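You operate a simulated robot arm through the tools that you are given. There is no shell and no other tool. Be economical: measure what you need, move in short steps, check, and stop when the job is done.

You are at the controls of a simulated two-armed robot. One attempt, no reset.

TASK
Wind 4 turns of tape on the brass hose nipple and put it away.
Fine: on the green winder; the nipple ends on the green ledge.

It is judged by the outcome, as a careful person would: the job done as asked, and still so three seconds after it is handed in. It fails if anything else is knocked over, pushed out of place, dropped, spilled or broken.

THE ROBOT
Two 7-joint arms with fingered hands on one trunk, on a base that drives. Base frame: it is fixed to the floor where the robot stands at the start and does not move with it; the origin is under the middle of the robot, x ahead of it, y to its left, z up. Readings come in m, degrees, newtons and seconds.
The left shoulder is at the start at [0.07, 0.149, 1.16], the right one opposite. With the tool pointing down near the work surface each hand reaches from about 0.42 to 0.8 m from the robot's upright axis, wherever it stands, measured 20 degrees to its own side. Places, roughly: face of the spinning plate of the green tape winde [0.6, -0.3, 0.9]; green tape winder [0.6, -0.3, 0.9]; top of the green ledge [0.8, -0.2, 0.9]. Payload 3.6 kg a hand.
The tool frame of a hand sits at the grasp point between the pads (the TCP): z along the fingers, y along the line on which they close. The tips reach 0.025 m beyond it. The gripper opens to 0.088 m. The gripper's body begins 0.029 m behind the TCP. The gripper is a hand of 4 fingers: y runs from the thumb to the fingers, the wrist lies at [-0.013, -0.097, -0.162] in the tool frame, and closing takes about 1.5 s.
Orientation is told as [roll, pitch, yaw] about the base's x, y, z axes, in that order, counted from this pose: with the fingers straight down and the wrist toward the robot, the tool's x, y and z point along [0, 1, 0], [1, 0, 0] and [0, 0, -1] of the base frame.

THE INTERFACE
- The arms move only by the tool servo_tool. It takes "left_increments", "right_increments" or both (then of equal length, played together; a hand with none holds still); each is a list that holds one entry, the list of rows, each a list of 7 numbers: the shift along the tool's x, y, z in m, then the turn, a rotation vector about the tool's x, y, z in degrees, then the opening in per cent of the stroke, from 0 (shut) to 100 (fully open). In form: [[[dx, dy, dz, wx, wy, wz, gripper], ...]]. A call has 1 to 8 rows; each row shifts and turns the commanded pose from where the row before left it, along the tool's axes as they then stand. Each row takes 0.2 s and may step no farther than 0.05 m and 8.6 degrees from the row before; otherwise, or with a gripper value out of range, the whole call is refused. A pose out of reach is approached as far as the arm can. The call stops where the force on the tool passes 50 N (or 10 N more than at its start, if that is more) or the arm is blocked; 0.2 s more then pass. The fingers move at their own pace (about 0.045 m/s each) and stop on an object; they squeeze with about 24 N. The grip force told is the motor's: it shows also when the fingers shut on nothing. Time passes only in rows, and 0.2 s behind the last, so rows that do not move let the fingers close. It gives the time, the measured TCP pose, the force on the tool (base axes), the opening and the grip force at its end, in the units of the frame above (readings bear some noise), and new pictures: "views" is both (left out), scene, wrist or none (wrist: the cameras of the hands that moved).
- Cameras (640 x 400 px; columns grow to the right, rows downward): "scene" is now at [0.1318, -0.0344, 1.3903]; the picture's right is [-0.39, -0.92, 0.00], its down [-0.53, 0.22, -0.82] and it looks along [0.76, -0.32, -0.57] (base axes); focal length 240 px, centre (320, 200). "left" rides on the left gripper at [-0.064, -0.083, -0.098] in its tool frame; the picture's right is [-0.62, -0.37, 0.69], its down [0.71, -0.63, 0.30] and it looks along [0.32, 0.68, 0.65] (tool axes); focal length 265 px, centre (320, 200). "right" rides on the right gripper at [0.064, -0.083, -0.098] in its tool frame; the picture's right is [-0.62, 0.37, -0.69], its down [-0.71, -0.63, 0.30] and it looks along [-0.32, 0.68, 0.65] (tool axes); focal length 265 px, centre (320, 200). There is no depth. A picture from a camera that has moved, and an enlarged one, comes with that camera's place and axes in the base frame and with its lens.
- slide_trunk(by): slides the trunk up (or, below 0, down) by that many m; the arms and the scene camera ride with it, the base frame stays. It gives what a move gives, with no picture.
- steer(legs): drives the robot by 1 to 6 legs, each [ahead, left, turn to the left] in m, m and degrees, along the robot's own axes; the way and the turn of a leg run together, so that a leg with both is an arc; at most 1.5 m and 180 degrees a leg. The arms and the cameras ride along, it lands a little off, and it stops where it bumps. It gives what a move gives, and a new picture of the scene camera.
- hand_shape(shape, hand): the hand has 4 fingers and takes this shape, open, in about a second: jaw (thumb against the fingers, like two jaws); tri (thumb and two fingers); tip (a fingertip pinch); poke (one finger out to press); point (the index stretched); flat (the hand flat); cup (the hand cupped); fist (a fist). The gripper value then closes the fingers along that shape, each until it touches; the sizes above hold for jaw. It gives what a move gives, with no picture.
- pan_tilt(pan, tilt): turns the head with the scene camera to pan (to the left, within 86 degrees either way) and tilt (down, from -29 to 69), counted from straight ahead of the robot. It gives what a move gives, and a new picture of the scene camera.
- zoom(camera, box): a new picture of the part [left, top, right, bottom] of that camera's present view, enlarged. The clock stands still meanwhile.
- job_done(): hands the job in; it is judged then, once.

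Work in short steps. Places have to be worked out from the pictures, the camera data and where the tool is seen: move nearer, look again, correct. Check each grasp and each placing, and mend what went wrong. You have 120 turns and 260 pictures in all, those below and enlarged ones among them. Open the grippers and draw the arms clear of the work before you hand the job in, unless the task says otherwise; then end with one line.

The tools are called after ">>>" by a JSON object that holds its "api" and its "payload". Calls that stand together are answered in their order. servo_tool: Moves the arms, as the interface text tells. Its arguments: {"type":"object","properties":{"left_increments":{"type":"array","items":{"type":"array","items":{"type":"array","items":{"type":"number"}}}},"right_increments":{"type":"array","items":{"type":"array","items":{"type":"array","items":{"type":"number"}}}},"views":{"type":"string","enum":["both","scene","wrist","none"]}},"required":[]} The other tools are called the same way: slide_trunk (by) slides the trunk up or down; hand_shape (shape, hand) gives the hand a shape; steer (legs) drives the base; pan_tilt (pan, tilt) turns the head that bears the scene camera; zoom (camera, box) takes an enlarged picture of a part of a camera's view; job_done () hands the job in.

At the start:

```text
clock: 0.0
left_eef_pos: [0.5353, -0.004, 1.2701]
left_ee_rot: [-0.1, 0.0, -0.1]
left_wrist_force: [0.2, 0.8, -0.2]
left_gripper_width: 0.0877
left_finger_force: 0.1
left_shape: jaw
right_eef_pos: [0.3463, -0.4246, 1.0952]
right_ee_rot: [0.0, 0.0, -0.1]
right_wrist_force: [0.1, -0.5, 0.0]
right_gripper_width: 0.0876
right_finger_force: 0.0
right_shape: jaw
trunk travel left (down, up): [-0.65, 0.29]
robot x, y, heading: [0.0029, 0.0015, 0.0]
head pan, tilt: [-22.7, 34.8]
```

scene: 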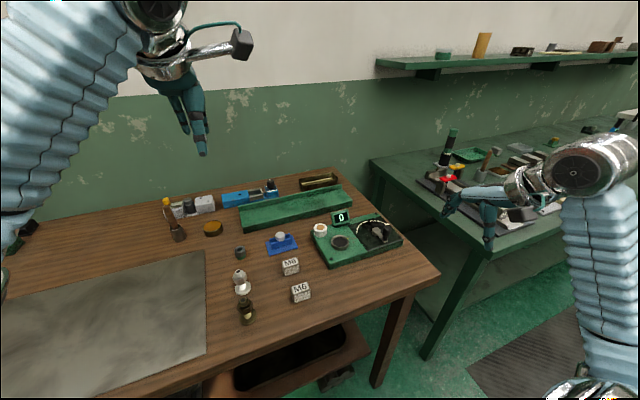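
right: 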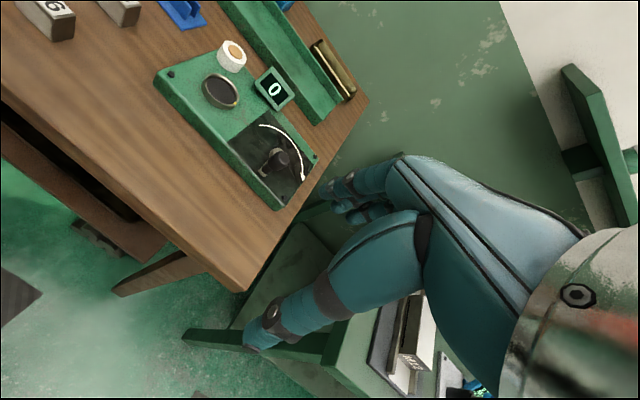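
left: 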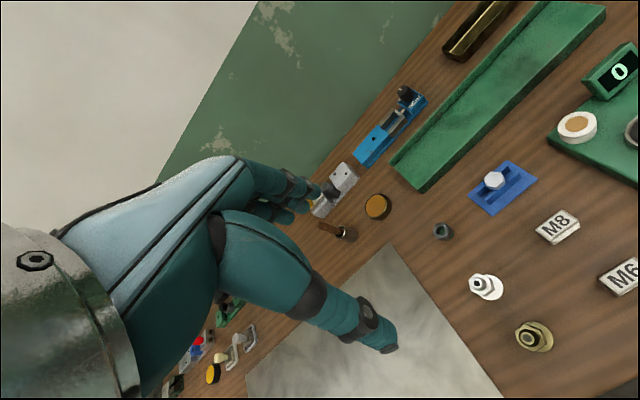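

I'll look closely at the winder and the candidate fittings first.

>>> {"api": "zoom", "payload": {"camera": "scene", "box": [220, 170, 420, 330]}}

>>> {"api": "zoom", "payload": {"camera": "left", "box": [400, 150, 640, 380]}}

>>> {"api": "zoom", "payload": {"camera": "right", "box": [140, 20, 340, 220]}}

```text
2.50 times, centred on (320, 250) of scene
camera zoom: at [0.1318, -0.0344, 1.3903], right [-0.39, -0.92, 0.0], down [-0.53, 0.22, -0.82], along [0.76, -0.32, -0.57], focal length 601 px, centre (320, 75)
```

zoom: 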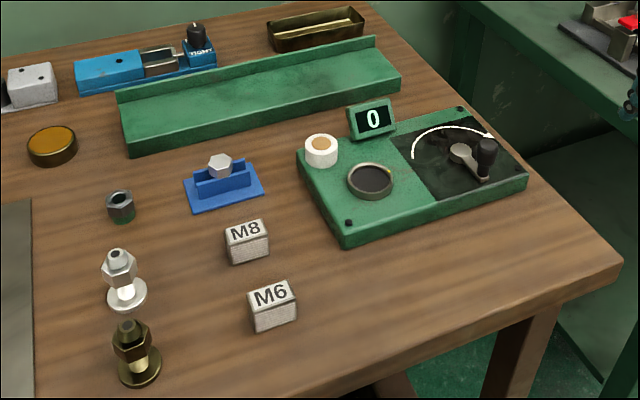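

```text
1.74 times, centred on (520, 265) of left
camera zoom: at [0.4529, -0.0671, 1.3685], right [-0.37, -0.62, -0.69], down [-0.63, 0.72, -0.3], along [0.68, 0.32, -0.65], focal length 462 px, centre (-28, 87)
```

zoom: 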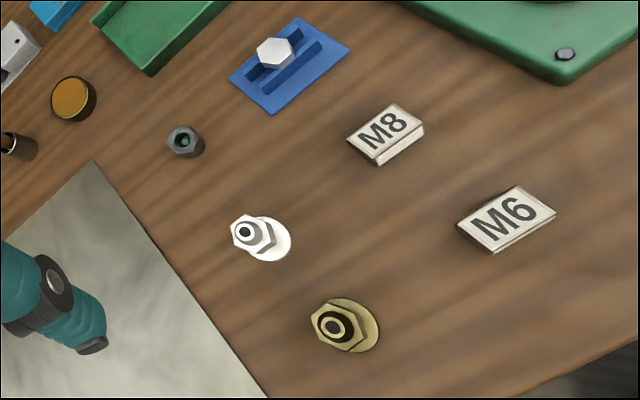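

```text
2.00 times, centred on (240, 120) of right
camera zoom: at [0.2631, -0.3615, 1.1945], right [0.37, -0.62, 0.69], down [-0.63, -0.71, -0.3], along [0.68, -0.33, -0.65], focal length 531 px, centre (480, 360)
```

zoom: 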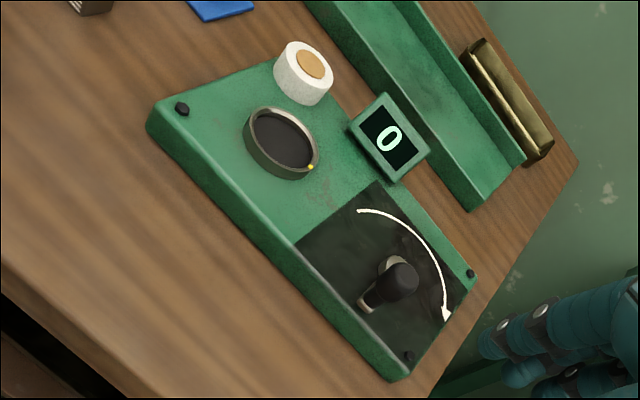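

Brass nipple looks to be near (0.47, 0.00), winder plate near (0.58, -0.29), crank near (0.57, -0.41). I move the left hand away to the left and bring the right hand toward the nipple at height to look at it closely.

>>> {"api": "servo_tool", "payload": {"left_increments": [[[0.04, -0.01, 0, 0, 0, 0, 100], [0.04, -0.01, 0, 0, 0, 0, 100], [0.04, -0.01, 0, 0, 0, 0, 100], [0.04, -0.01, 0, 0, 0, 0, 100], [0.04, -0.01, 0, 0, 0, 0, 100], [0.04, -0.01, 0, 0, 0, 0, 100], [0.04, 0, 0, 0, 0, 0, 100], [0.04, 0, 0, 0, 0, 0, 100]]], "right_increments": [[[0.04, 0.006, 0, 0, 0, 0, 100], [0.04, 0.006, 0, 0, 0, 0, 100], [0.04, 0.006, 0, 0, 0, 0, 100], [0.04, 0.006, 0, 0, 0, 0, 100], [0.04, 0.006, 0, 0, 0, 0, 100], [0.04, 0.006, 0, 0, 0, 0, 100], [0.04, 0.006, 0, 0, 0, 0, 100], [0.04, 0.006, 0, 0, 0, 0, 100]]]}}

```text
clock: 1.8
left_eef_pos: [0.4759, 0.3212, 1.2676]
left_ee_rot: [-0.1, -0.1, -0.2]
left_wrist_force: [-0.3, -0.1, -0.2]
left_gripper_width: 0.0876
left_finger_force: 0.0
left_shape: jaw
right_eef_pos: [0.4054, -0.1071, 1.103]
right_ee_rot: [-0.1, -0.1, -0.3]
right_wrist_force: [0.2, -0.1, -0.3]
right_gripper_width: 0.0875
right_finger_force: 0.0
right_shape: jaw
right hand out of reach, approached as far as the arm can: row 3, 4
trunk travel left (down, up): [-0.65, 0.29]
robot x, y, heading: [-0.0029, -0.0008, 0.1]
head pan, tilt: [-22.7, 34.8]
camera scene: at [0.1306, -0.0313, 1.3905], right [-0.39, -0.92, 0.0], down [-0.53, 0.22, -0.82], along [0.76, -0.32, -0.57], focal length 240 px, centre (320, 200)
camera right: at [0.3231, -0.0433, 1.2013], right [0.36, -0.62, 0.69], down [-0.63, -0.71, -0.3], along [0.68, -0.33, -0.65], focal length 265 px, centre (320, 200)
camera left: at [0.3925, 0.2573, 1.3663], right [-0.37, -0.62, -0.69], down [-0.63, 0.72, -0.31], along [0.69, 0.32, -0.65], focal length 265 px, centre (320, 200)
```

scene: 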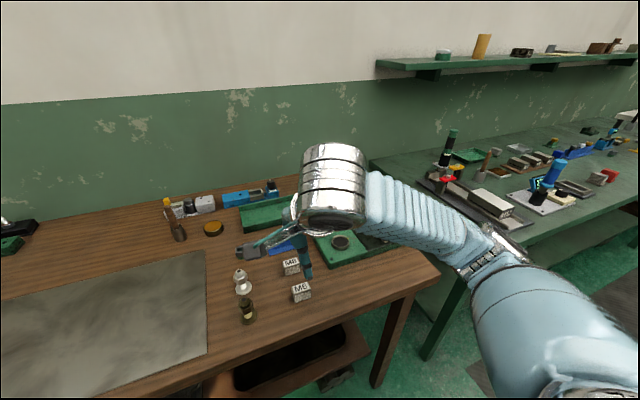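
right: 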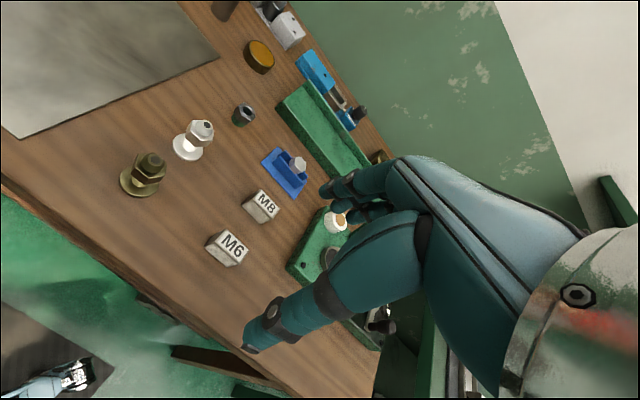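
left: 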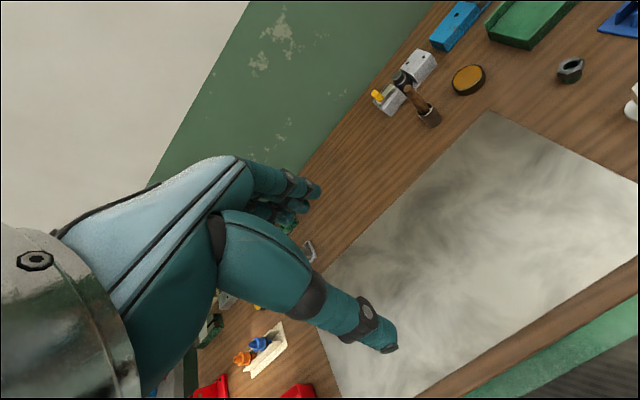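

Zoom on the nipple from the right camera to measure its place and shape.

>>> {"api": "zoom", "payload": {"camera": "right", "box": [100, 90, 260, 250]}}

>>> {"api": "zoom", "payload": {"camera": "scene", "box": [210, 250, 290, 330]}}

```text
2.50 times, centred on (180, 170) of right
camera zoom: at [0.3231, -0.0433, 1.2013], right [0.36, -0.62, 0.69], down [-0.63, -0.71, -0.3], along [0.68, -0.33, -0.65], focal length 664 px, centre (670, 275)
```

zoom: 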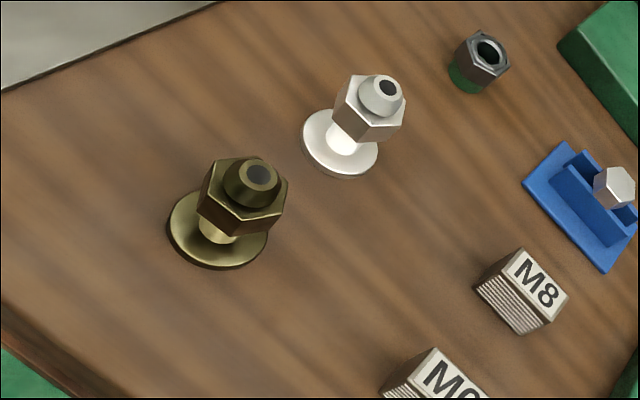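

```text
5.00 times, centred on (250, 290) of scene
camera zoom: at [0.1306, -0.0313, 1.3905], right [-0.39, -0.92, 0.0], down [-0.53, 0.22, -0.82], along [0.76, -0.32, -0.57], focal length 1202 px, centre (670, -250)
```

zoom: 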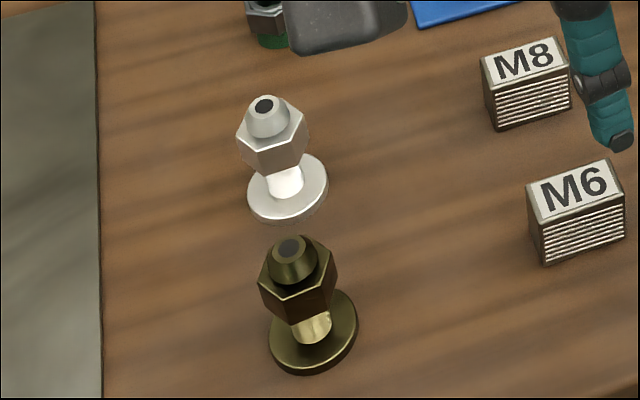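

Brass nipple at about (0.4725, 0.002), top z≈0.92, hex around z 0.885–0.908; steel one 8 cm behind it. I move above it with the opening reduced so as to spare the steel one.

>>> {"api": "servo_tool", "payload": {"right_increments": [[[0.022, 0.0134, 0.01, 0, 0, 0, 70], [0.022, 0.0134, 0.01, 0, 0, 0, 70], [0.022, 0.0134, 0.02, 0, 0, 0, 70], [0.022, 0.0134, 0.025, 0, 0, 0, 70], [0.021, 0.0134, 0.025, 0, 0, 0, 70], [0, 0, 0, 0, 0, 0, 70]]]}}

```text
clock: 3.2
left_eef_pos: [0.4751, 0.3156, 1.2694]
left_ee_rot: [0.1, 0.0, -0.1]
left_wrist_force: [0.6, -0.2, -0.8]
left_gripper_width: 0.0877
left_finger_force: 0.0
left_shape: jaw
right_eef_pos: [0.4733, -0.0033, 1.011]
right_ee_rot: [0.1, 0.0, -0.3]
right_wrist_force: [0.8, 0.1, -0.7]
right_gripper_width: 0.0619
right_finger_force: 0.0
right_shape: jaw
trunk travel left (down, up): [-0.65, 0.29]
robot x, y, heading: [0.0018, 0.0011, -0.2]
head pan, tilt: [-22.7, 34.8]
camera scene: at [0.1307, -0.0362, 1.3903], right [-0.39, -0.92, 0.0], down [-0.53, 0.22, -0.82], along [0.76, -0.32, -0.57], focal length 240 px, centre (320, 200)
camera right: at [0.3909, 0.0602, 1.1096], right [0.37, -0.62, 0.69], down [-0.63, -0.71, -0.31], along [0.68, -0.33, -0.65], focal length 265 px, centre (320, 200)
```

scene: 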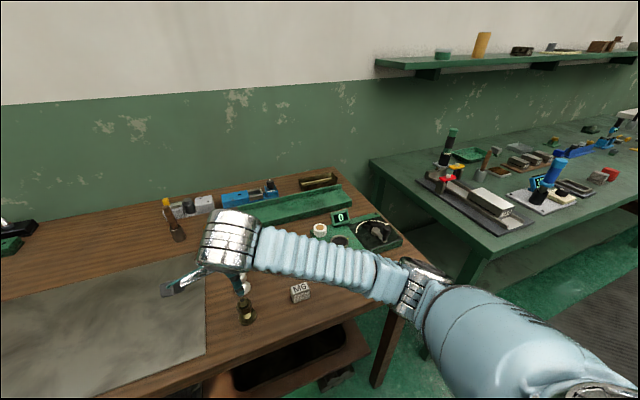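
right: 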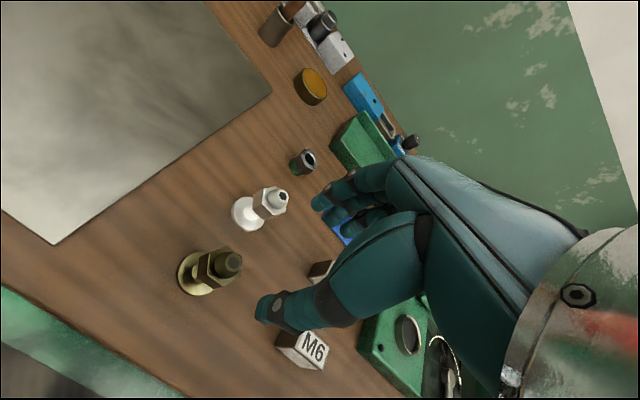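

Position agrees. Descend straight to z≈0.90 with a small y fix.

>>> {"api": "servo_tool", "payload": {"right_increments": [[[0.005, 0, 0.02, 0, 0, 0, 70], [0, 0, 0.02, 0, 0, 0, 70], [0, 0, 0.02, 0, 0, 0, 70], [0, 0, 0.015, 0, 0, 0, 70], [0, 0, 0, 0, 0, 0, 70]]]}}

```text
clock: 4.4
left_eef_pos: [0.476, 0.3161, 1.2678]
left_ee_rot: [0.0, 0.1, -0.1]
left_wrist_force: [-1.2, -0.3, -0.6]
left_gripper_width: 0.0875
left_finger_force: 0.0
left_shape: jaw
right_eef_pos: [0.4745, 0.0058, 0.9366]
right_ee_rot: [-0.1, 0.0, -0.2]
right_wrist_force: [0.2, -0.3, 0.2]
right_gripper_width: 0.0615
right_finger_force: 0.0
right_shape: jaw
trunk travel left (down, up): [-0.65, 0.29]
robot x, y, heading: [-0.0014, -0.0004, 0.0]
head pan, tilt: [-22.7, 34.8]
camera scene: at [0.1313, -0.0348, 1.3903], right [-0.39, -0.92, 0.0], down [-0.53, 0.22, -0.82], along [0.76, -0.32, -0.57], focal length 240 px, centre (320, 200)
camera right: at [0.3907, 0.0679, 1.0346], right [0.37, -0.62, 0.69], down [-0.63, -0.71, -0.3], along [0.68, -0.33, -0.65], focal length 265 px, centre (320, 200)
```

scene: 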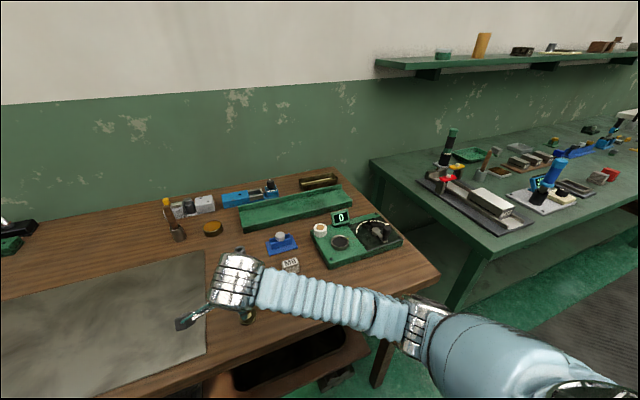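
right: 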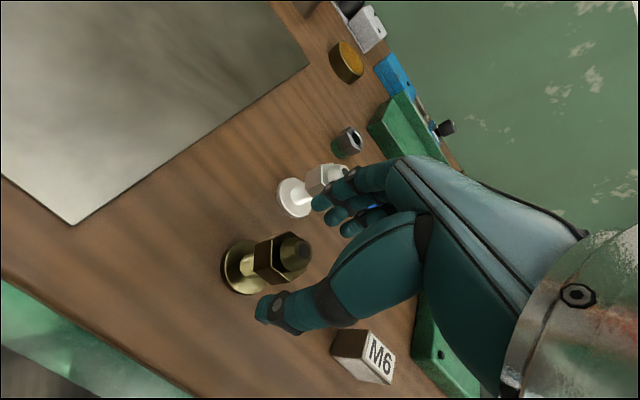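

Nipple is between thumb and fingers; lower the last 3.6 cm.

>>> {"api": "servo_tool", "payload": {"right_increments": [[[0, -0.001, 0.012, 0, 0, 0, 70], [-0.001, -0.001, 0.012, 0, 0, 0, 70], [0, 0, 0.012, 0, 0, 0, 70], [0, 0, 0, 0, 0, 0, 70]]], "views": "wrist"}}

```text
clock: 5.4
left_eef_pos: [0.4766, 0.317, 1.2671]
left_ee_rot: [0.0, 0.0, -0.2]
left_wrist_force: [0.7, -0.4, -0.1]
left_gripper_width: 0.0874
left_finger_force: 0.1
left_shape: jaw
right_eef_pos: [0.4715, 0.005, 0.9011]
right_ee_rot: [0.0, 0.0, -0.1]
right_wrist_force: [0.6, 0.6, 0.6]
right_gripper_width: 0.0616
right_finger_force: 0.0
right_shape: jaw
trunk travel left (down, up): [-0.65, 0.29]
robot x, y, heading: [0.0004, 0.0004, 0.2]
head pan, tilt: [-22.7, 34.8]
camera right: at [0.3883, 0.0677, 0.9988], right [0.37, -0.62, 0.69], down [-0.63, -0.71, -0.3], along [0.68, -0.33, -0.65], focal length 265 px, centre (320, 200)
```

right: 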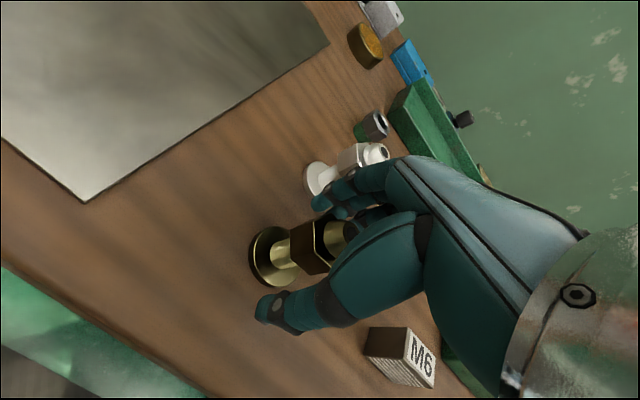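

The hex sits in the grasp; I close the fingers.

>>> {"api": "servo_tool", "payload": {"right_increments": [[[0, 0, 0, 0, 0, 0, 30], [0, 0, 0, 0, 0, 0, 10], [0, 0, 0, 0, 0, 0, 0], [0, 0, 0, 0, 0, 0, 0], [0, 0, 0, 0, 0, 0, 0], [0, 0, 0, 0, 0, 0, 0], [0, 0, 0, 0, 0, 0, 0]]], "views": "wrist"}}

```text
clock: 7.0
left_eef_pos: [0.4765, 0.3167, 1.2677]
left_ee_rot: [0.0, -0.1, 0.0]
left_wrist_force: [0.3, -1.0, 0.4]
left_gripper_width: 0.0876
left_finger_force: 0.1
left_shape: jaw
right_eef_pos: [0.4708, 0.004, 0.9002]
right_ee_rot: [0.0, 0.0, -0.2]
right_wrist_force: [0.4, -0.5, -3.0]
right_gripper_width: 0.0208
right_finger_force: 23.9
right_shape: jaw
trunk travel left (down, up): [-0.65, 0.29]
robot x, y, heading: [-0.0006, 0.0012, 0.1]
head pan, tilt: [-22.7, 34.8]
camera right: at [0.3885, 0.0677, 0.9988], right [0.37, -0.62, 0.69], down [-0.63, -0.71, -0.3], along [0.68, -0.33, -0.65], focal length 265 px, centre (320, 200)
```

right: 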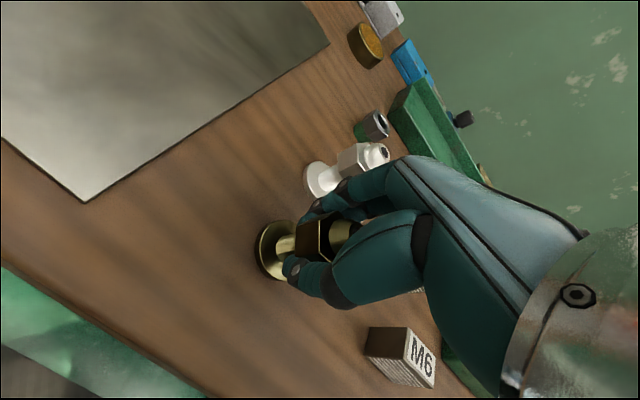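

Grip of 24 N at 21 mm. Lift gently by 10 cm and check that it comes along.

>>> {"api": "servo_tool", "payload": {"right_increments": [[[0, 0, -0.01, 0, 0, 0, 0], [0, 0, -0.02, 0, 0, 0, 0], [0, 0, -0.025, 0, 0, 0, 0], [0, 0, -0.025, 0, 0, 0, 0], [0, 0, -0.02, 0, 0, 0, 0], [0, 0, 0, 0, 0, 0, 0]]]}}

```text
clock: 8.4
left_eef_pos: [0.4763, 0.3168, 1.2687]
left_ee_rot: [0.0, 0.1, 0.0]
left_wrist_force: [0.2, -0.1, 0.2]
left_gripper_width: 0.0877
left_finger_force: 0.0
left_shape: jaw
right_eef_pos: [0.4717, 0.0042, 1.0004]
right_ee_rot: [0.0, 0.0, -0.2]
right_wrist_force: [0.1, 0.3, -1.6]
right_gripper_width: 0.0211
right_finger_force: 24.2
right_shape: jaw
trunk travel left (down, up): [-0.65, 0.29]
robot x, y, heading: [-0.0017, -0.0022, -0.2]
head pan, tilt: [-22.7, 34.8]
camera scene: at [0.1317, -0.0346, 1.3903], right [-0.39, -0.92, 0.0], down [-0.53, 0.22, -0.82], along [0.76, -0.32, -0.57], focal length 240 px, centre (320, 200)
camera right: at [0.3893, 0.0672, 1.0987], right [0.37, -0.62, 0.69], down [-0.63, -0.71, -0.3], along [0.68, -0.33, -0.65], focal length 265 px, centre (320, 200)
```

scene: 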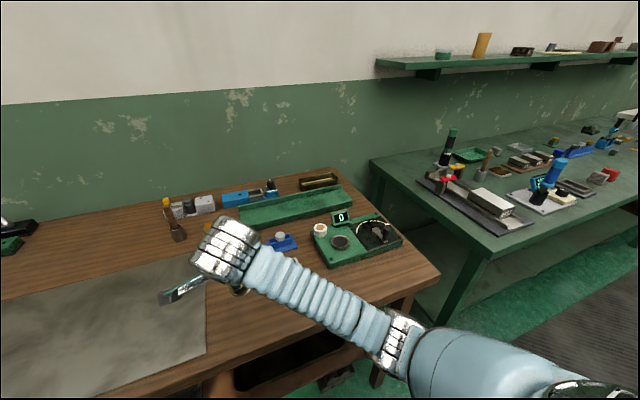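
right: 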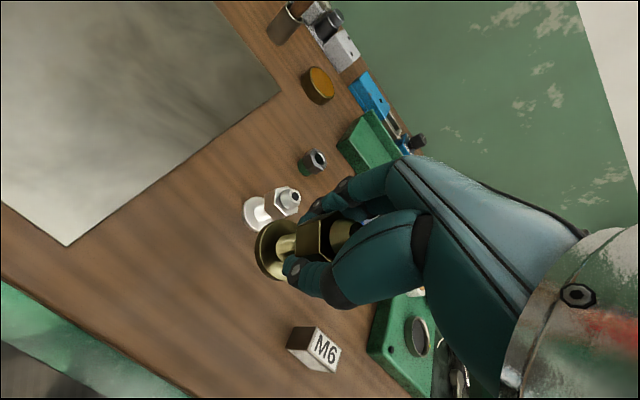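

It is held. Now I measure the winder plate precisely from two cameras.

>>> {"api": "zoom", "payload": {"camera": "scene", "box": [300, 200, 410, 275]}}

>>> {"api": "zoom", "payload": {"camera": "right", "box": [230, 200, 330, 300]}}

```text
5.33 times, centred on (355, 238) of scene
camera zoom: at [0.1317, -0.0346, 1.3903], right [-0.39, -0.92, 0.0], down [-0.53, 0.22, -0.82], along [0.76, -0.32, -0.57], focal length 1282 px, centre (133, 0)
```

zoom: 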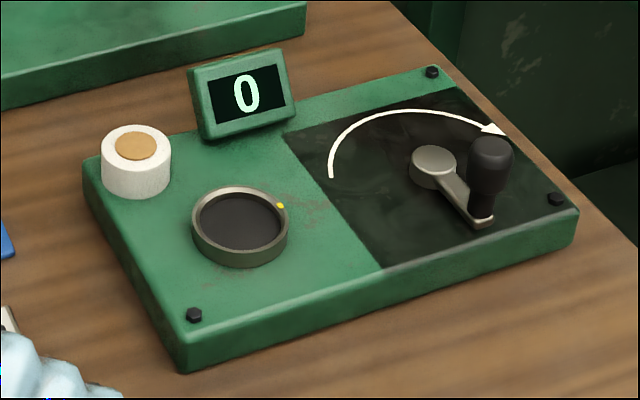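

```text
4.00 times, centred on (280, 250) of right
camera zoom: at [0.3893, 0.0672, 1.0987], right [0.37, -0.62, 0.69], down [-0.63, -0.71, -0.3], along [0.68, -0.33, -0.65], focal length 1062 px, centre (480, 0)
```

zoom: 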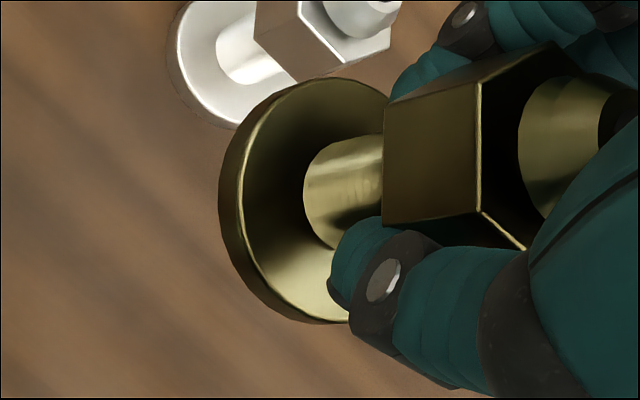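

Plate rim centre triangulates to (0.578, -0.286, 0.887), inner diameter ≈46 mm against ≈40 mm flange. I carry the nipple over it at height.

>>> {"api": "servo_tool", "payload": {"right_increments": [[[-0.02, 0.008, -0.01, 0, 0, 0, 0], [-0.04, 0.014, 0, 0, 0, 0, 0], [-0.045, 0.014, 0, 0, 0, 0, 0], [-0.045, 0.014, 0, 0, 0, 0, 0], [-0.045, 0.014, 0, 0, 0, 0, 0], [-0.045, 0.014, 0, 0, 0, 0, 0], [-0.03, 0.015, 0, 0, 0, 0, 0], [-0.02, 0.013, 0, 0, 0, 0, 0]]]}}

>>> {"api": "pan_tilt", "payload": {"pan": -35, "tilt": 45}}

```text
clock: 10.2
left_eef_pos: [0.4769, 0.3171, 1.2685]
left_ee_rot: [0.0, 0.1, -0.1]
left_wrist_force: [-0.7, -0.5, -0.4]
left_gripper_width: 0.0877
left_finger_force: 0.1
left_shape: jaw
right_eef_pos: [0.5766, -0.2869, 1.0099]
right_ee_rot: [0.1, 0.0, -0.1]
right_wrist_force: [0.6, -0.6, -2.3]
right_gripper_width: 0.0212
right_finger_force: 24.6
right_shape: jaw
trunk travel left (down, up): [-0.65, 0.29]
robot x, y, heading: [0.0013, 0.002, 0.0]
head pan, tilt: [-22.7, 34.8]
camera scene: at [0.132, -0.0349, 1.3902], right [-0.39, -0.92, 0.0], down [-0.53, 0.22, -0.82], along [0.76, -0.32, -0.57], focal length 240 px, centre (320, 200)
camera right: at [0.4934, -0.2241, 1.1083], right [0.37, -0.62, 0.69], down [-0.63, -0.71, -0.3], along [0.68, -0.33, -0.65], focal length 265 px, centre (320, 200)
```

scene: 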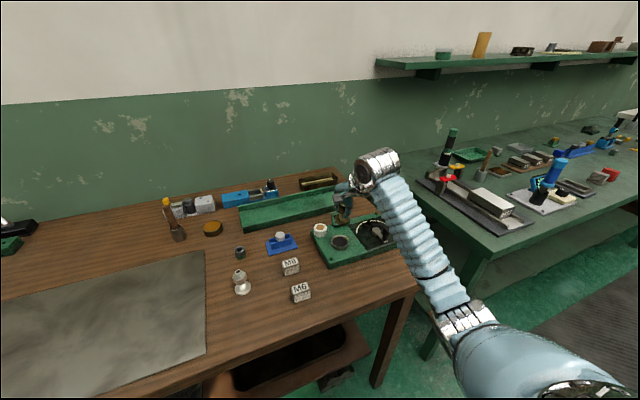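
right: 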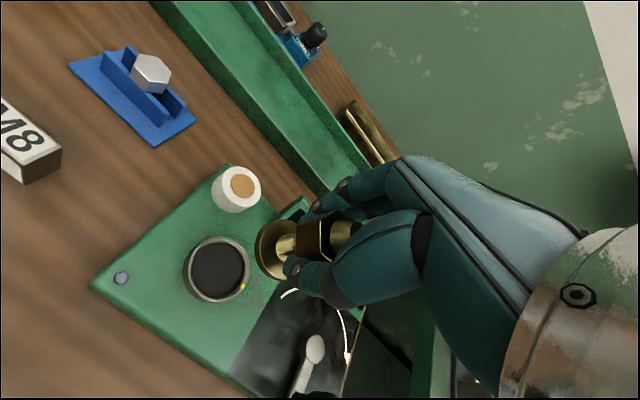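

```text
clock: 10.9
left_eef_pos: [0.4756, 0.3171, 1.2683]
left_ee_rot: [0.1, 0.0, -0.1]
left_wrist_force: [-0.5, -0.3, 0.4]
left_gripper_width: 0.0873
left_finger_force: 0.1
left_shape: jaw
right_eef_pos: [0.5752, -0.2857, 1.0096]
right_ee_rot: [0.0, 0.0, -0.2]
right_wrist_force: [0.4, 0.5, -1.7]
right_gripper_width: 0.0208
right_finger_force: 24.0
right_shape: jaw
trunk travel left (down, up): [-0.65, 0.29]
robot x, y, heading: [-0.0025, 0.0008, -0.1]
head pan, tilt: [-35.0, 45.0]
camera scene: at [0.1167, -0.0469, 1.3752], right [-0.57, -0.82, 0.0], down [-0.58, 0.41, -0.71], along [0.58, -0.41, -0.71], focal length 240 px, centre (320, 200)
```

scene: 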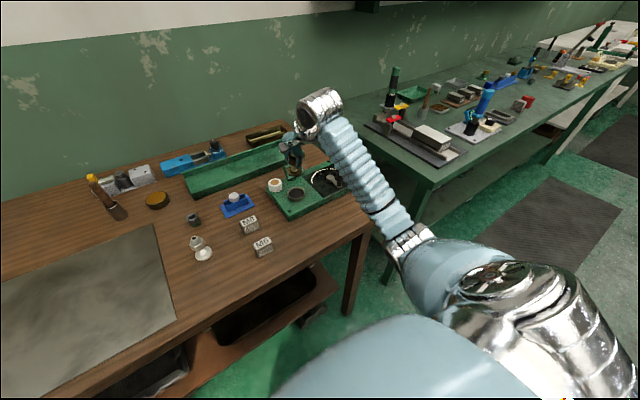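

Zoom both for the relation between flange and plate.

>>> {"api": "zoom", "payload": {"camera": "right", "box": [170, 160, 370, 320]}}

>>> {"api": "zoom", "payload": {"camera": "scene", "box": [250, 120, 370, 220]}}

```text
2.50 times, centred on (270, 240) of right
camera zoom: at [0.4929, -0.2232, 1.1087], right [0.37, -0.62, 0.69], down [-0.63, -0.71, -0.3], along [0.68, -0.33, -0.65], focal length 664 px, centre (445, 100)
```

zoom: 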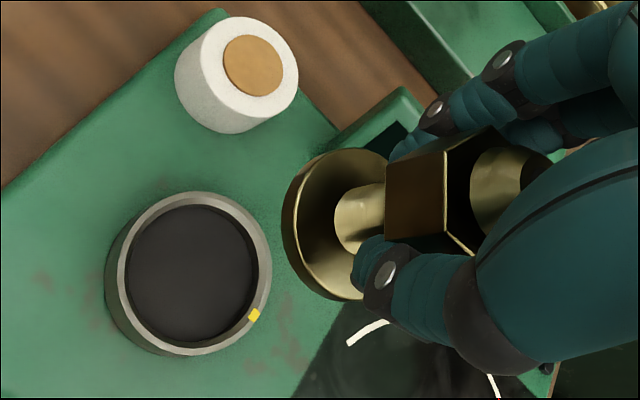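

```text
4.00 times, centred on (310, 170) of scene
camera zoom: at [0.1167, -0.0469, 1.3752], right [-0.57, -0.82, 0.0], down [-0.58, 0.41, -0.71], along [0.58, -0.41, -0.71], focal length 961 px, centre (360, 320)
```

zoom: 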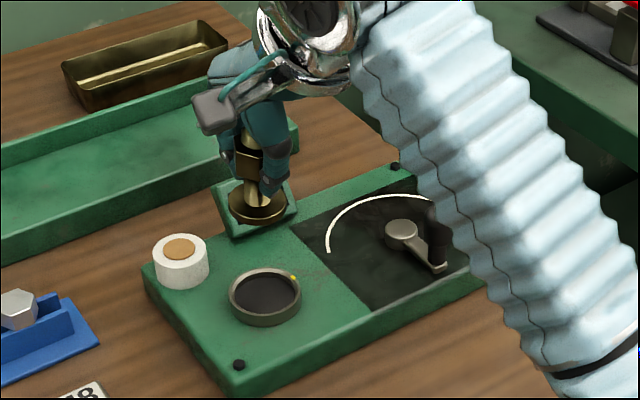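

Flange bottom appears ≈0.04 below the TCP and centred on it within ~2 mm; plate centre ≈(0.577,-0.285). Lower to about 1 cm above the rim and look again.

>>> {"api": "servo_tool", "payload": {"right_increments": [[[0, 0.001, 0.02, 0, 0, 0, 0], [0, 0, 0.02, 0, 0, 0, 0], [0, 0, 0.02, 0, 0, 0, 0], [0, 0, 0, 0, 0, 0, 0]]], "views": "none"}}

>>> {"api": "zoom", "payload": {"camera": "right", "box": [200, 160, 360, 320]}}

>>> {"api": "zoom", "payload": {"camera": "scene", "box": [250, 130, 350, 220]}}

```text
clock: 11.9
left_eef_pos: [0.477, 0.3165, 1.2676]
left_ee_rot: [0.0, 0.0, -0.1]
left_wrist_force: [0.0, 0.2, 0.3]
left_gripper_width: 0.0877
left_finger_force: 0.2
left_shape: jaw
right_eef_pos: [0.5768, -0.286, 0.9507]
right_ee_rot: [0.0, 0.0, -0.2]
right_wrist_force: [-0.2, 1.2, -1.2]
right_gripper_width: 0.021
right_finger_force: 24.1
right_shape: jaw
trunk travel left (down, up): [-0.65, 0.29]
robot x, y, heading: [-0.0013, 0.0002, 0.0]
head pan, tilt: [-35.0, 45.0]
```

```text
2.50 times, centred on (280, 240) of right
camera zoom: at [0.4945, -0.2242, 1.0489], right [0.37, -0.62, 0.69], down [-0.63, -0.71, -0.3], along [0.68, -0.33, -0.65], focal length 664 px, centre (420, 100)
```

zoom: 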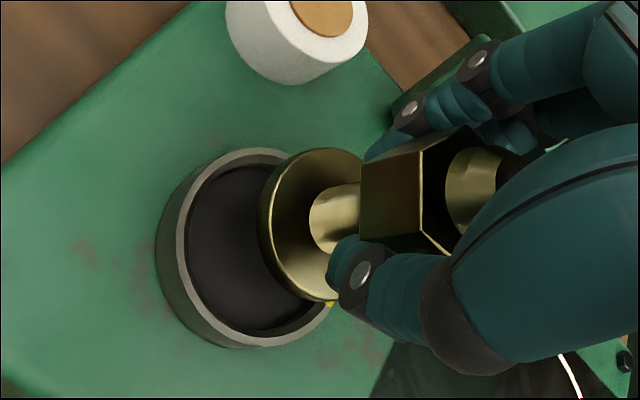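

```text
4.44 times, centred on (300, 175) of scene
camera zoom: at [0.117, -0.0472, 1.3751], right [-0.57, -0.82, 0.0], down [-0.58, 0.41, -0.71], along [0.58, -0.41, -0.71], focal length 1068 px, centre (409, 311)
```

zoom: 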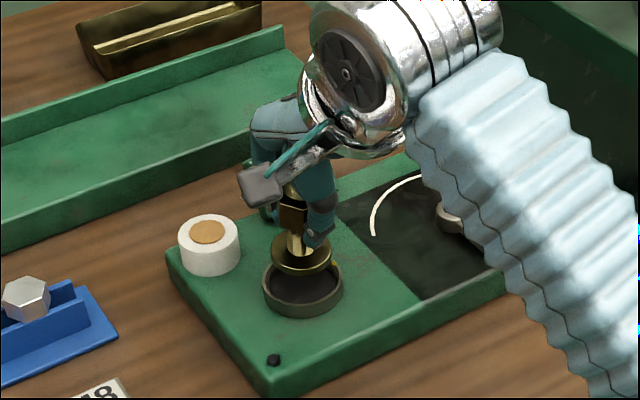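

Concentric within ~1 mm by both views, gap to rim ≈22–25 mm. Lower 20 mm and look.

>>> {"api": "servo_tool", "payload": {"right_increments": [[[0, 0, 0.01, 0, 0, 0, 0], [0, 0, 0.01, 0, 0, 0, 0], [0, 0, 0, 0, 0, 0, 0]]], "views": "none"}}

>>> {"api": "zoom", "payload": {"camera": "right", "box": [200, 160, 360, 320]}}

>>> {"api": "zoom", "payload": {"camera": "scene", "box": [260, 160, 330, 220]}}

```text
clock: 12.7
left_eef_pos: [0.4742, 0.3173, 1.2685]
left_ee_rot: [0.0, 0.0, -0.2]
left_wrist_force: [-0.3, 0.4, 0.3]
left_gripper_width: 0.0873
left_finger_force: 0.1
left_shape: jaw
right_eef_pos: [0.5759, -0.2857, 0.9323]
right_ee_rot: [0.0, -0.4, -0.3]
right_wrist_force: [0.2, 2.2, 10.9]
right_gripper_width: 0.0224
right_finger_force: 23.4
right_shape: jaw
trunk travel left (down, up): [-0.65, 0.29]
robot x, y, heading: [0.0006, -0.0009, -0.1]
head pan, tilt: [-35.0, 45.0]
```

```text
2.50 times, centred on (280, 240) of right
camera zoom: at [0.4933, -0.2226, 1.0307], right [0.36, -0.62, 0.7], down [-0.63, -0.71, -0.31], along [0.69, -0.33, -0.65], focal length 664 px, centre (420, 100)
```

zoom: 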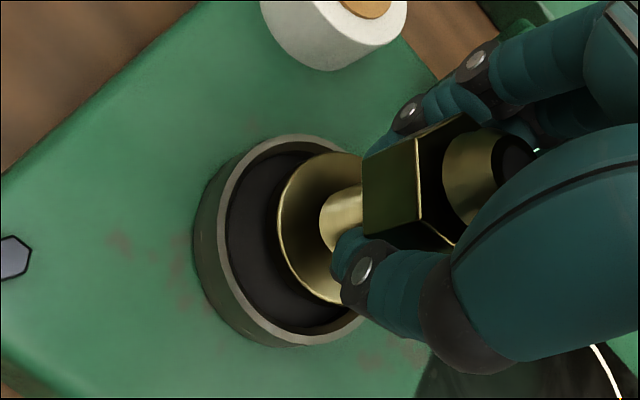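

```text
6.67 times, centred on (295, 190) of scene
camera zoom: at [0.1152, -0.046, 1.3755], right [-0.57, -0.82, 0.0], down [-0.58, 0.41, -0.71], along [0.58, -0.41, -0.71], focal length 1602 px, centre (487, 267)
```

zoom: 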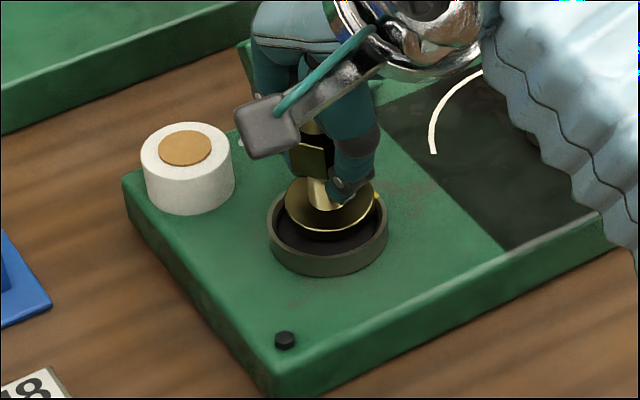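

Contact at 11 N: the flange caught on the far rim, so it must go toward the robot. Raise 10 mm and recheck.

>>> {"api": "servo_tool", "payload": {"right_increments": [[[0, 0, -0.008, 0, 0, 0, 0], [0.003, -0.004, 0, 0, 0, 0, 0], [0, 0, 0, 0, 0, 0, 0]]], "views": "none"}}

>>> {"api": "zoom", "payload": {"camera": "right", "box": [200, 160, 360, 320]}}

>>> {"api": "zoom", "payload": {"camera": "scene", "box": [260, 160, 330, 220]}}

```text
clock: 13.5
left_eef_pos: [0.475, 0.3169, 1.267]
left_ee_rot: [0.0, 0.0, -0.1]
left_wrist_force: [-0.1, 0.5, 0.4]
left_gripper_width: 0.0876
left_finger_force: 0.1
left_shape: jaw
right_eef_pos: [0.5733, -0.2843, 0.9382]
right_ee_rot: [0.0, 0.1, -0.2]
right_wrist_force: [0.1, 0.6, -2.0]
right_gripper_width: 0.0217
right_finger_force: 24.1
right_shape: jaw
trunk travel left (down, up): [-0.65, 0.29]
robot x, y, heading: [0.0035, 0.0031, -0.2]
head pan, tilt: [-35.0, 45.0]
```

```text
2.50 times, centred on (280, 240) of right
camera zoom: at [0.4908, -0.2199, 1.0358], right [0.37, -0.62, 0.69], down [-0.63, -0.71, -0.3], along [0.68, -0.33, -0.66], focal length 664 px, centre (420, 100)
```

zoom: 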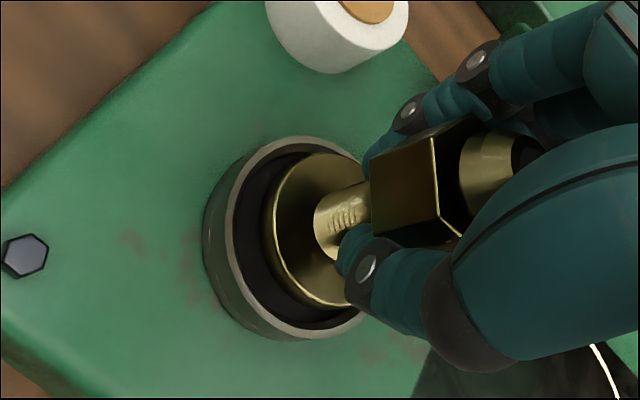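

```text
6.67 times, centred on (295, 190) of scene
camera zoom: at [0.1168, -0.047, 1.3751], right [-0.57, -0.82, 0.0], down [-0.58, 0.41, -0.71], along [0.58, -0.41, -0.71], focal length 1602 px, centre (487, 267)
```

zoom: 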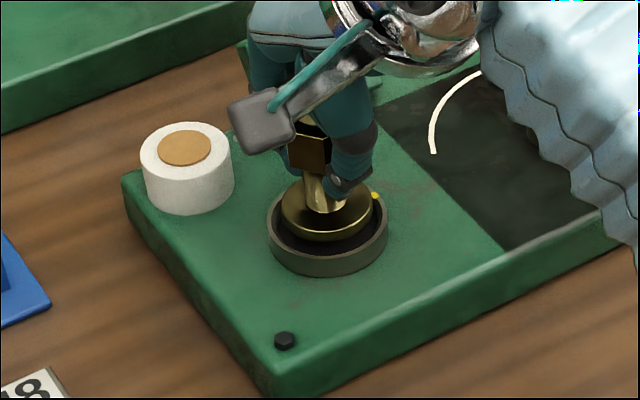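

Now nearly concentric; a further ~1.5 mm toward the robot, then lower gently.

>>> {"api": "servo_tool", "payload": {"right_increments": [[[0.001, -0.0012, 0, 0, 0, 0, 0], [0, 0, 0.004, 0, 0, 0, 0], [0, 0, 0.004, 0, 0, 0, 0], [0, 0, 0, 0, 0, 0, 0]]], "views": "none"}}

>>> {"api": "zoom", "payload": {"camera": "right", "box": [200, 160, 360, 320]}}

>>> {"api": "zoom", "payload": {"camera": "scene", "box": [260, 160, 330, 220]}}

```text
clock: 14.5
left_eef_pos: [0.475, 0.3175, 1.2684]
left_ee_rot: [0.1, 0.0, -0.2]
left_wrist_force: [-0.1, -0.9, 0.2]
left_gripper_width: 0.0874
left_finger_force: 0.1
left_shape: jaw
right_eef_pos: [0.5721, -0.2825, 0.9303]
right_ee_rot: [0.1, 0.0, -0.2]
right_wrist_force: [-1.0, -0.6, -1.7]
right_gripper_width: 0.0216
right_finger_force: 24.2
right_shape: jaw
trunk travel left (down, up): [-0.65, 0.29]
robot x, y, heading: [-0.0038, 0.0028, -0.1]
head pan, tilt: [-35.0, 45.0]
```

```text
2.50 times, centred on (280, 240) of right
camera zoom: at [0.4892, -0.2193, 1.0287], right [0.37, -0.62, 0.69], down [-0.63, -0.71, -0.3], along [0.68, -0.33, -0.65], focal length 664 px, centre (420, 100)
```

zoom: 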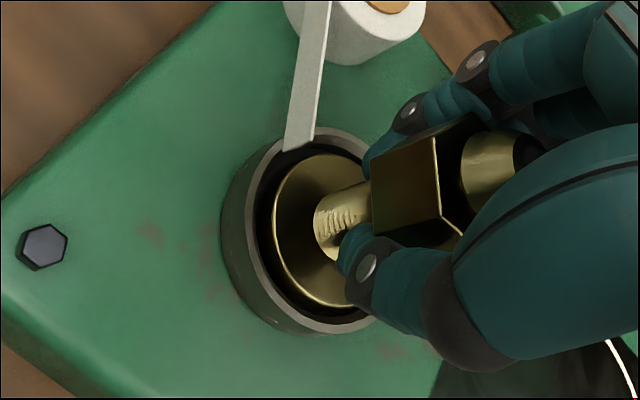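

```text
6.67 times, centred on (295, 190) of scene
camera zoom: at [0.1164, -0.0468, 1.3752], right [-0.57, -0.82, 0.0], down [-0.58, 0.41, -0.71], along [0.58, -0.41, -0.71], focal length 1602 px, centre (487, 267)
```

zoom: 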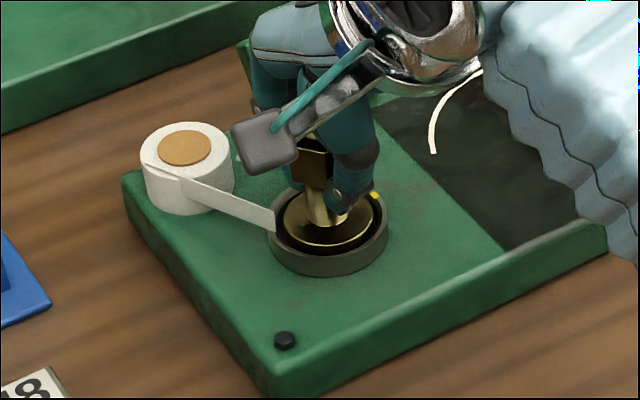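

The flange is inside the cup and the tape strip has come across — it's detected. Lower a few mm more to seat it.

>>> {"api": "servo_tool", "payload": {"right_increments": [[[0, 0, 0.003, 0, 0, 0, 0], [0, 0, 0, 0, 0, 0, 0]]], "views": "none"}}

>>> {"api": "zoom", "payload": {"camera": "scene", "box": [260, 160, 330, 220]}}

```text
clock: 15.1
left_eef_pos: [0.4765, 0.3169, 1.2679]
left_ee_rot: [0.0, 0.0, -0.1]
left_wrist_force: [-0.7, -0.7, -0.6]
left_gripper_width: 0.0875
left_finger_force: 0.1
left_shape: jaw
right_eef_pos: [0.5725, -0.2823, 0.9282]
right_ee_rot: [0.1, 0.1, -0.2]
right_wrist_force: [-0.2, 1.1, -0.9]
right_gripper_width: 0.0215
right_finger_force: 23.7
right_shape: jaw
trunk travel left (down, up): [-0.65, 0.29]
robot x, y, heading: [-0.0056, -0.0022, 0.0]
head pan, tilt: [-35.0, 45.0]
```

```text
6.67 times, centred on (295, 190) of scene
camera zoom: at [0.1167, -0.047, 1.3751], right [-0.57, -0.82, 0.0], down [-0.58, 0.41, -0.71], along [0.58, -0.41, -0.71], focal length 1602 px, centre (487, 267)
```

zoom: 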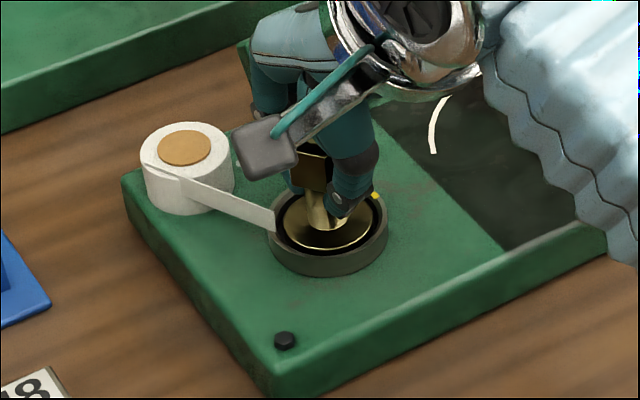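

Still no contact force; lower 2 mm at a time.

>>> {"api": "servo_tool", "payload": {"right_increments": [[[0, 0, 0.002, 0, 0, 0, 0], [0, 0, 0.0015, 0, 0, 0, 0], [0, 0, 0, 0, 0, 0, 0]]], "views": "none"}}

>>> {"api": "zoom", "payload": {"camera": "right", "box": [200, 160, 360, 320]}}

```text
clock: 15.9
left_eef_pos: [0.4751, 0.3184, 1.2688]
left_ee_rot: [0.0, 0.1, -0.1]
left_wrist_force: [-0.3, 0.3, -0.6]
left_gripper_width: 0.0874
left_finger_force: 0.1
left_shape: jaw
right_eef_pos: [0.5727, -0.282, 0.9266]
right_ee_rot: [0.0, -0.4, -0.2]
right_wrist_force: [0.8, -0.7, 7.7]
right_gripper_width: 0.0218
right_finger_force: 24.0
right_shape: jaw
trunk travel left (down, up): [-0.65, 0.29]
robot x, y, heading: [-0.0007, -0.0031, 0.0]
head pan, tilt: [-35.0, 45.0]
```

```text
2.50 times, centred on (280, 240) of right
camera zoom: at [0.4887, -0.2186, 1.0245], right [0.36, -0.62, 0.69], down [-0.63, -0.71, -0.31], along [0.69, -0.33, -0.65], focal length 664 px, centre (420, 100)
```

zoom: 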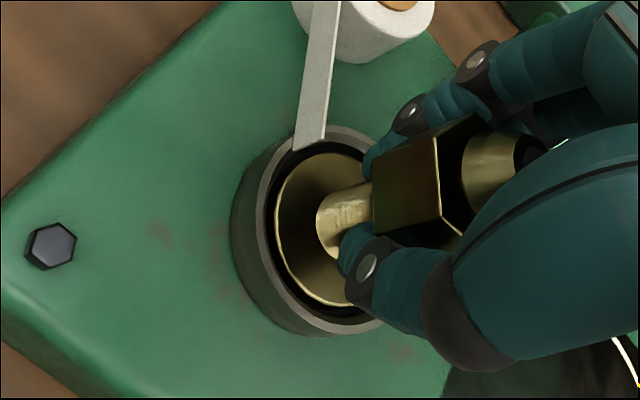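

Seated with ~9 N of contact. Open the fingers to about 55 % in place.

>>> {"api": "servo_tool", "payload": {"right_increments": [[[0, 0, 0, 0, 0, 0, 35], [0, 0, 0, 0, 0, 0, 45], [0, 0, 0, 0, 0, 0, 58], [0, 0, 0, 0, 0, 0, 58], [0, 0, 0, 0, 0, 0, 58]]], "views": "none"}}

>>> {"api": "zoom", "payload": {"camera": "right", "box": [200, 160, 360, 320]}}

>>> {"api": "zoom", "payload": {"camera": "scene", "box": [260, 150, 330, 210]}}

```text
clock: 17.1
left_eef_pos: [0.4756, 0.3164, 1.2681]
left_ee_rot: [0.0, 0.1, -0.1]
left_wrist_force: [0.8, 0.0, -0.1]
left_gripper_width: 0.0875
left_finger_force: 0.0
left_shape: jaw
right_eef_pos: [0.5719, -0.2816, 0.9244]
right_ee_rot: [-0.1, 0.1, -0.1]
right_wrist_force: [0.5, -0.8, 0.1]
right_gripper_width: 0.0506
right_finger_force: 0.0
right_shape: jaw
trunk travel left (down, up): [-0.65, 0.29]
robot x, y, heading: [-0.0035, 0.0007, -0.0]
head pan, tilt: [-35.0, 45.0]
```

```text
2.50 times, centred on (280, 240) of right
camera zoom: at [0.4894, -0.219, 1.0229], right [0.37, -0.62, 0.69], down [-0.63, -0.71, -0.3], along [0.68, -0.33, -0.65], focal length 664 px, centre (420, 100)
```

zoom: 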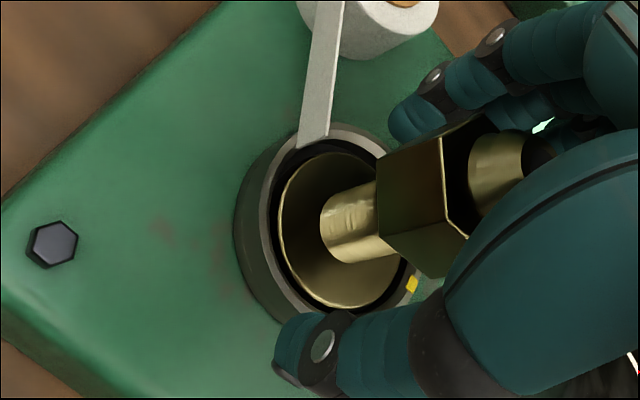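

```text
6.67 times, centred on (295, 180) of scene
camera zoom: at [0.1166, -0.0471, 1.3751], right [-0.57, -0.82, 0.0], down [-0.58, 0.41, -0.71], along [0.58, -0.41, -0.71], focal length 1602 px, centre (487, 333)
```

zoom: 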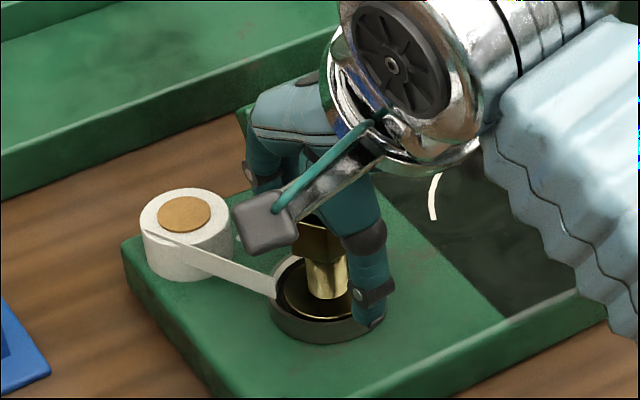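

It stands flat in the cup. Withdraw straight up, keeping the opening.

>>> {"api": "servo_tool", "payload": {"right_increments": [[[0, 0, -0.012, 0, 0, 0, 58], [0, 0, -0.02, 0, 0, 0, 58], [0, 0, -0.03, 0, 0, 0, 58], [0, 0, -0.04, 0, 0, 0, 58], [0, 0, -0.03, 0, 0, 0, 58], [0, -0.03, 0, 0, 0, 0, 58], [0, -0.04, 0, 0, 0, 0, 58]]], "views": "wrist"}}

>>> {"api": "zoom", "payload": {"camera": "scene", "box": [250, 130, 370, 230]}}

```text
clock: 18.7
left_eef_pos: [0.4742, 0.3168, 1.2691]
left_ee_rot: [0.1, -0.1, 0.0]
left_wrist_force: [-0.3, 0.4, 0.4]
left_gripper_width: 0.0878
left_finger_force: 0.0
left_shape: jaw
right_eef_pos: [0.4991, -0.2839, 1.0558]
right_ee_rot: [0.0, -0.1, -0.3]
right_wrist_force: [-0.1, 0.2, -0.4]
right_gripper_width: 0.0504
right_finger_force: 0.1
right_shape: jaw
trunk travel left (down, up): [-0.65, 0.29]
robot x, y, heading: [0.0025, -0.0004, -0.5]
head pan, tilt: [-35.0, 45.0]
camera right: at [0.4167, -0.2205, 1.1532], right [0.37, -0.62, 0.69], down [-0.63, -0.71, -0.31], along [0.68, -0.33, -0.65], focal length 265 px, centre (320, 200)
```

right: 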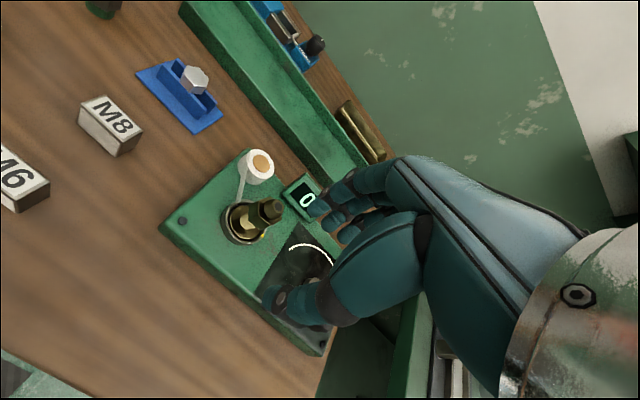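

```text
4.00 times, centred on (310, 180) of scene
camera zoom: at [0.1146, -0.0474, 1.3754], right [-0.57, -0.82, 0.0], down [-0.58, 0.41, -0.71], along [0.58, -0.41, -0.71], focal length 961 px, centre (360, 280)
```

zoom: 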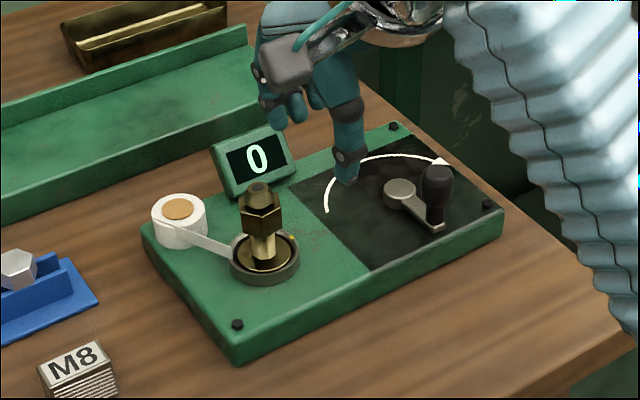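

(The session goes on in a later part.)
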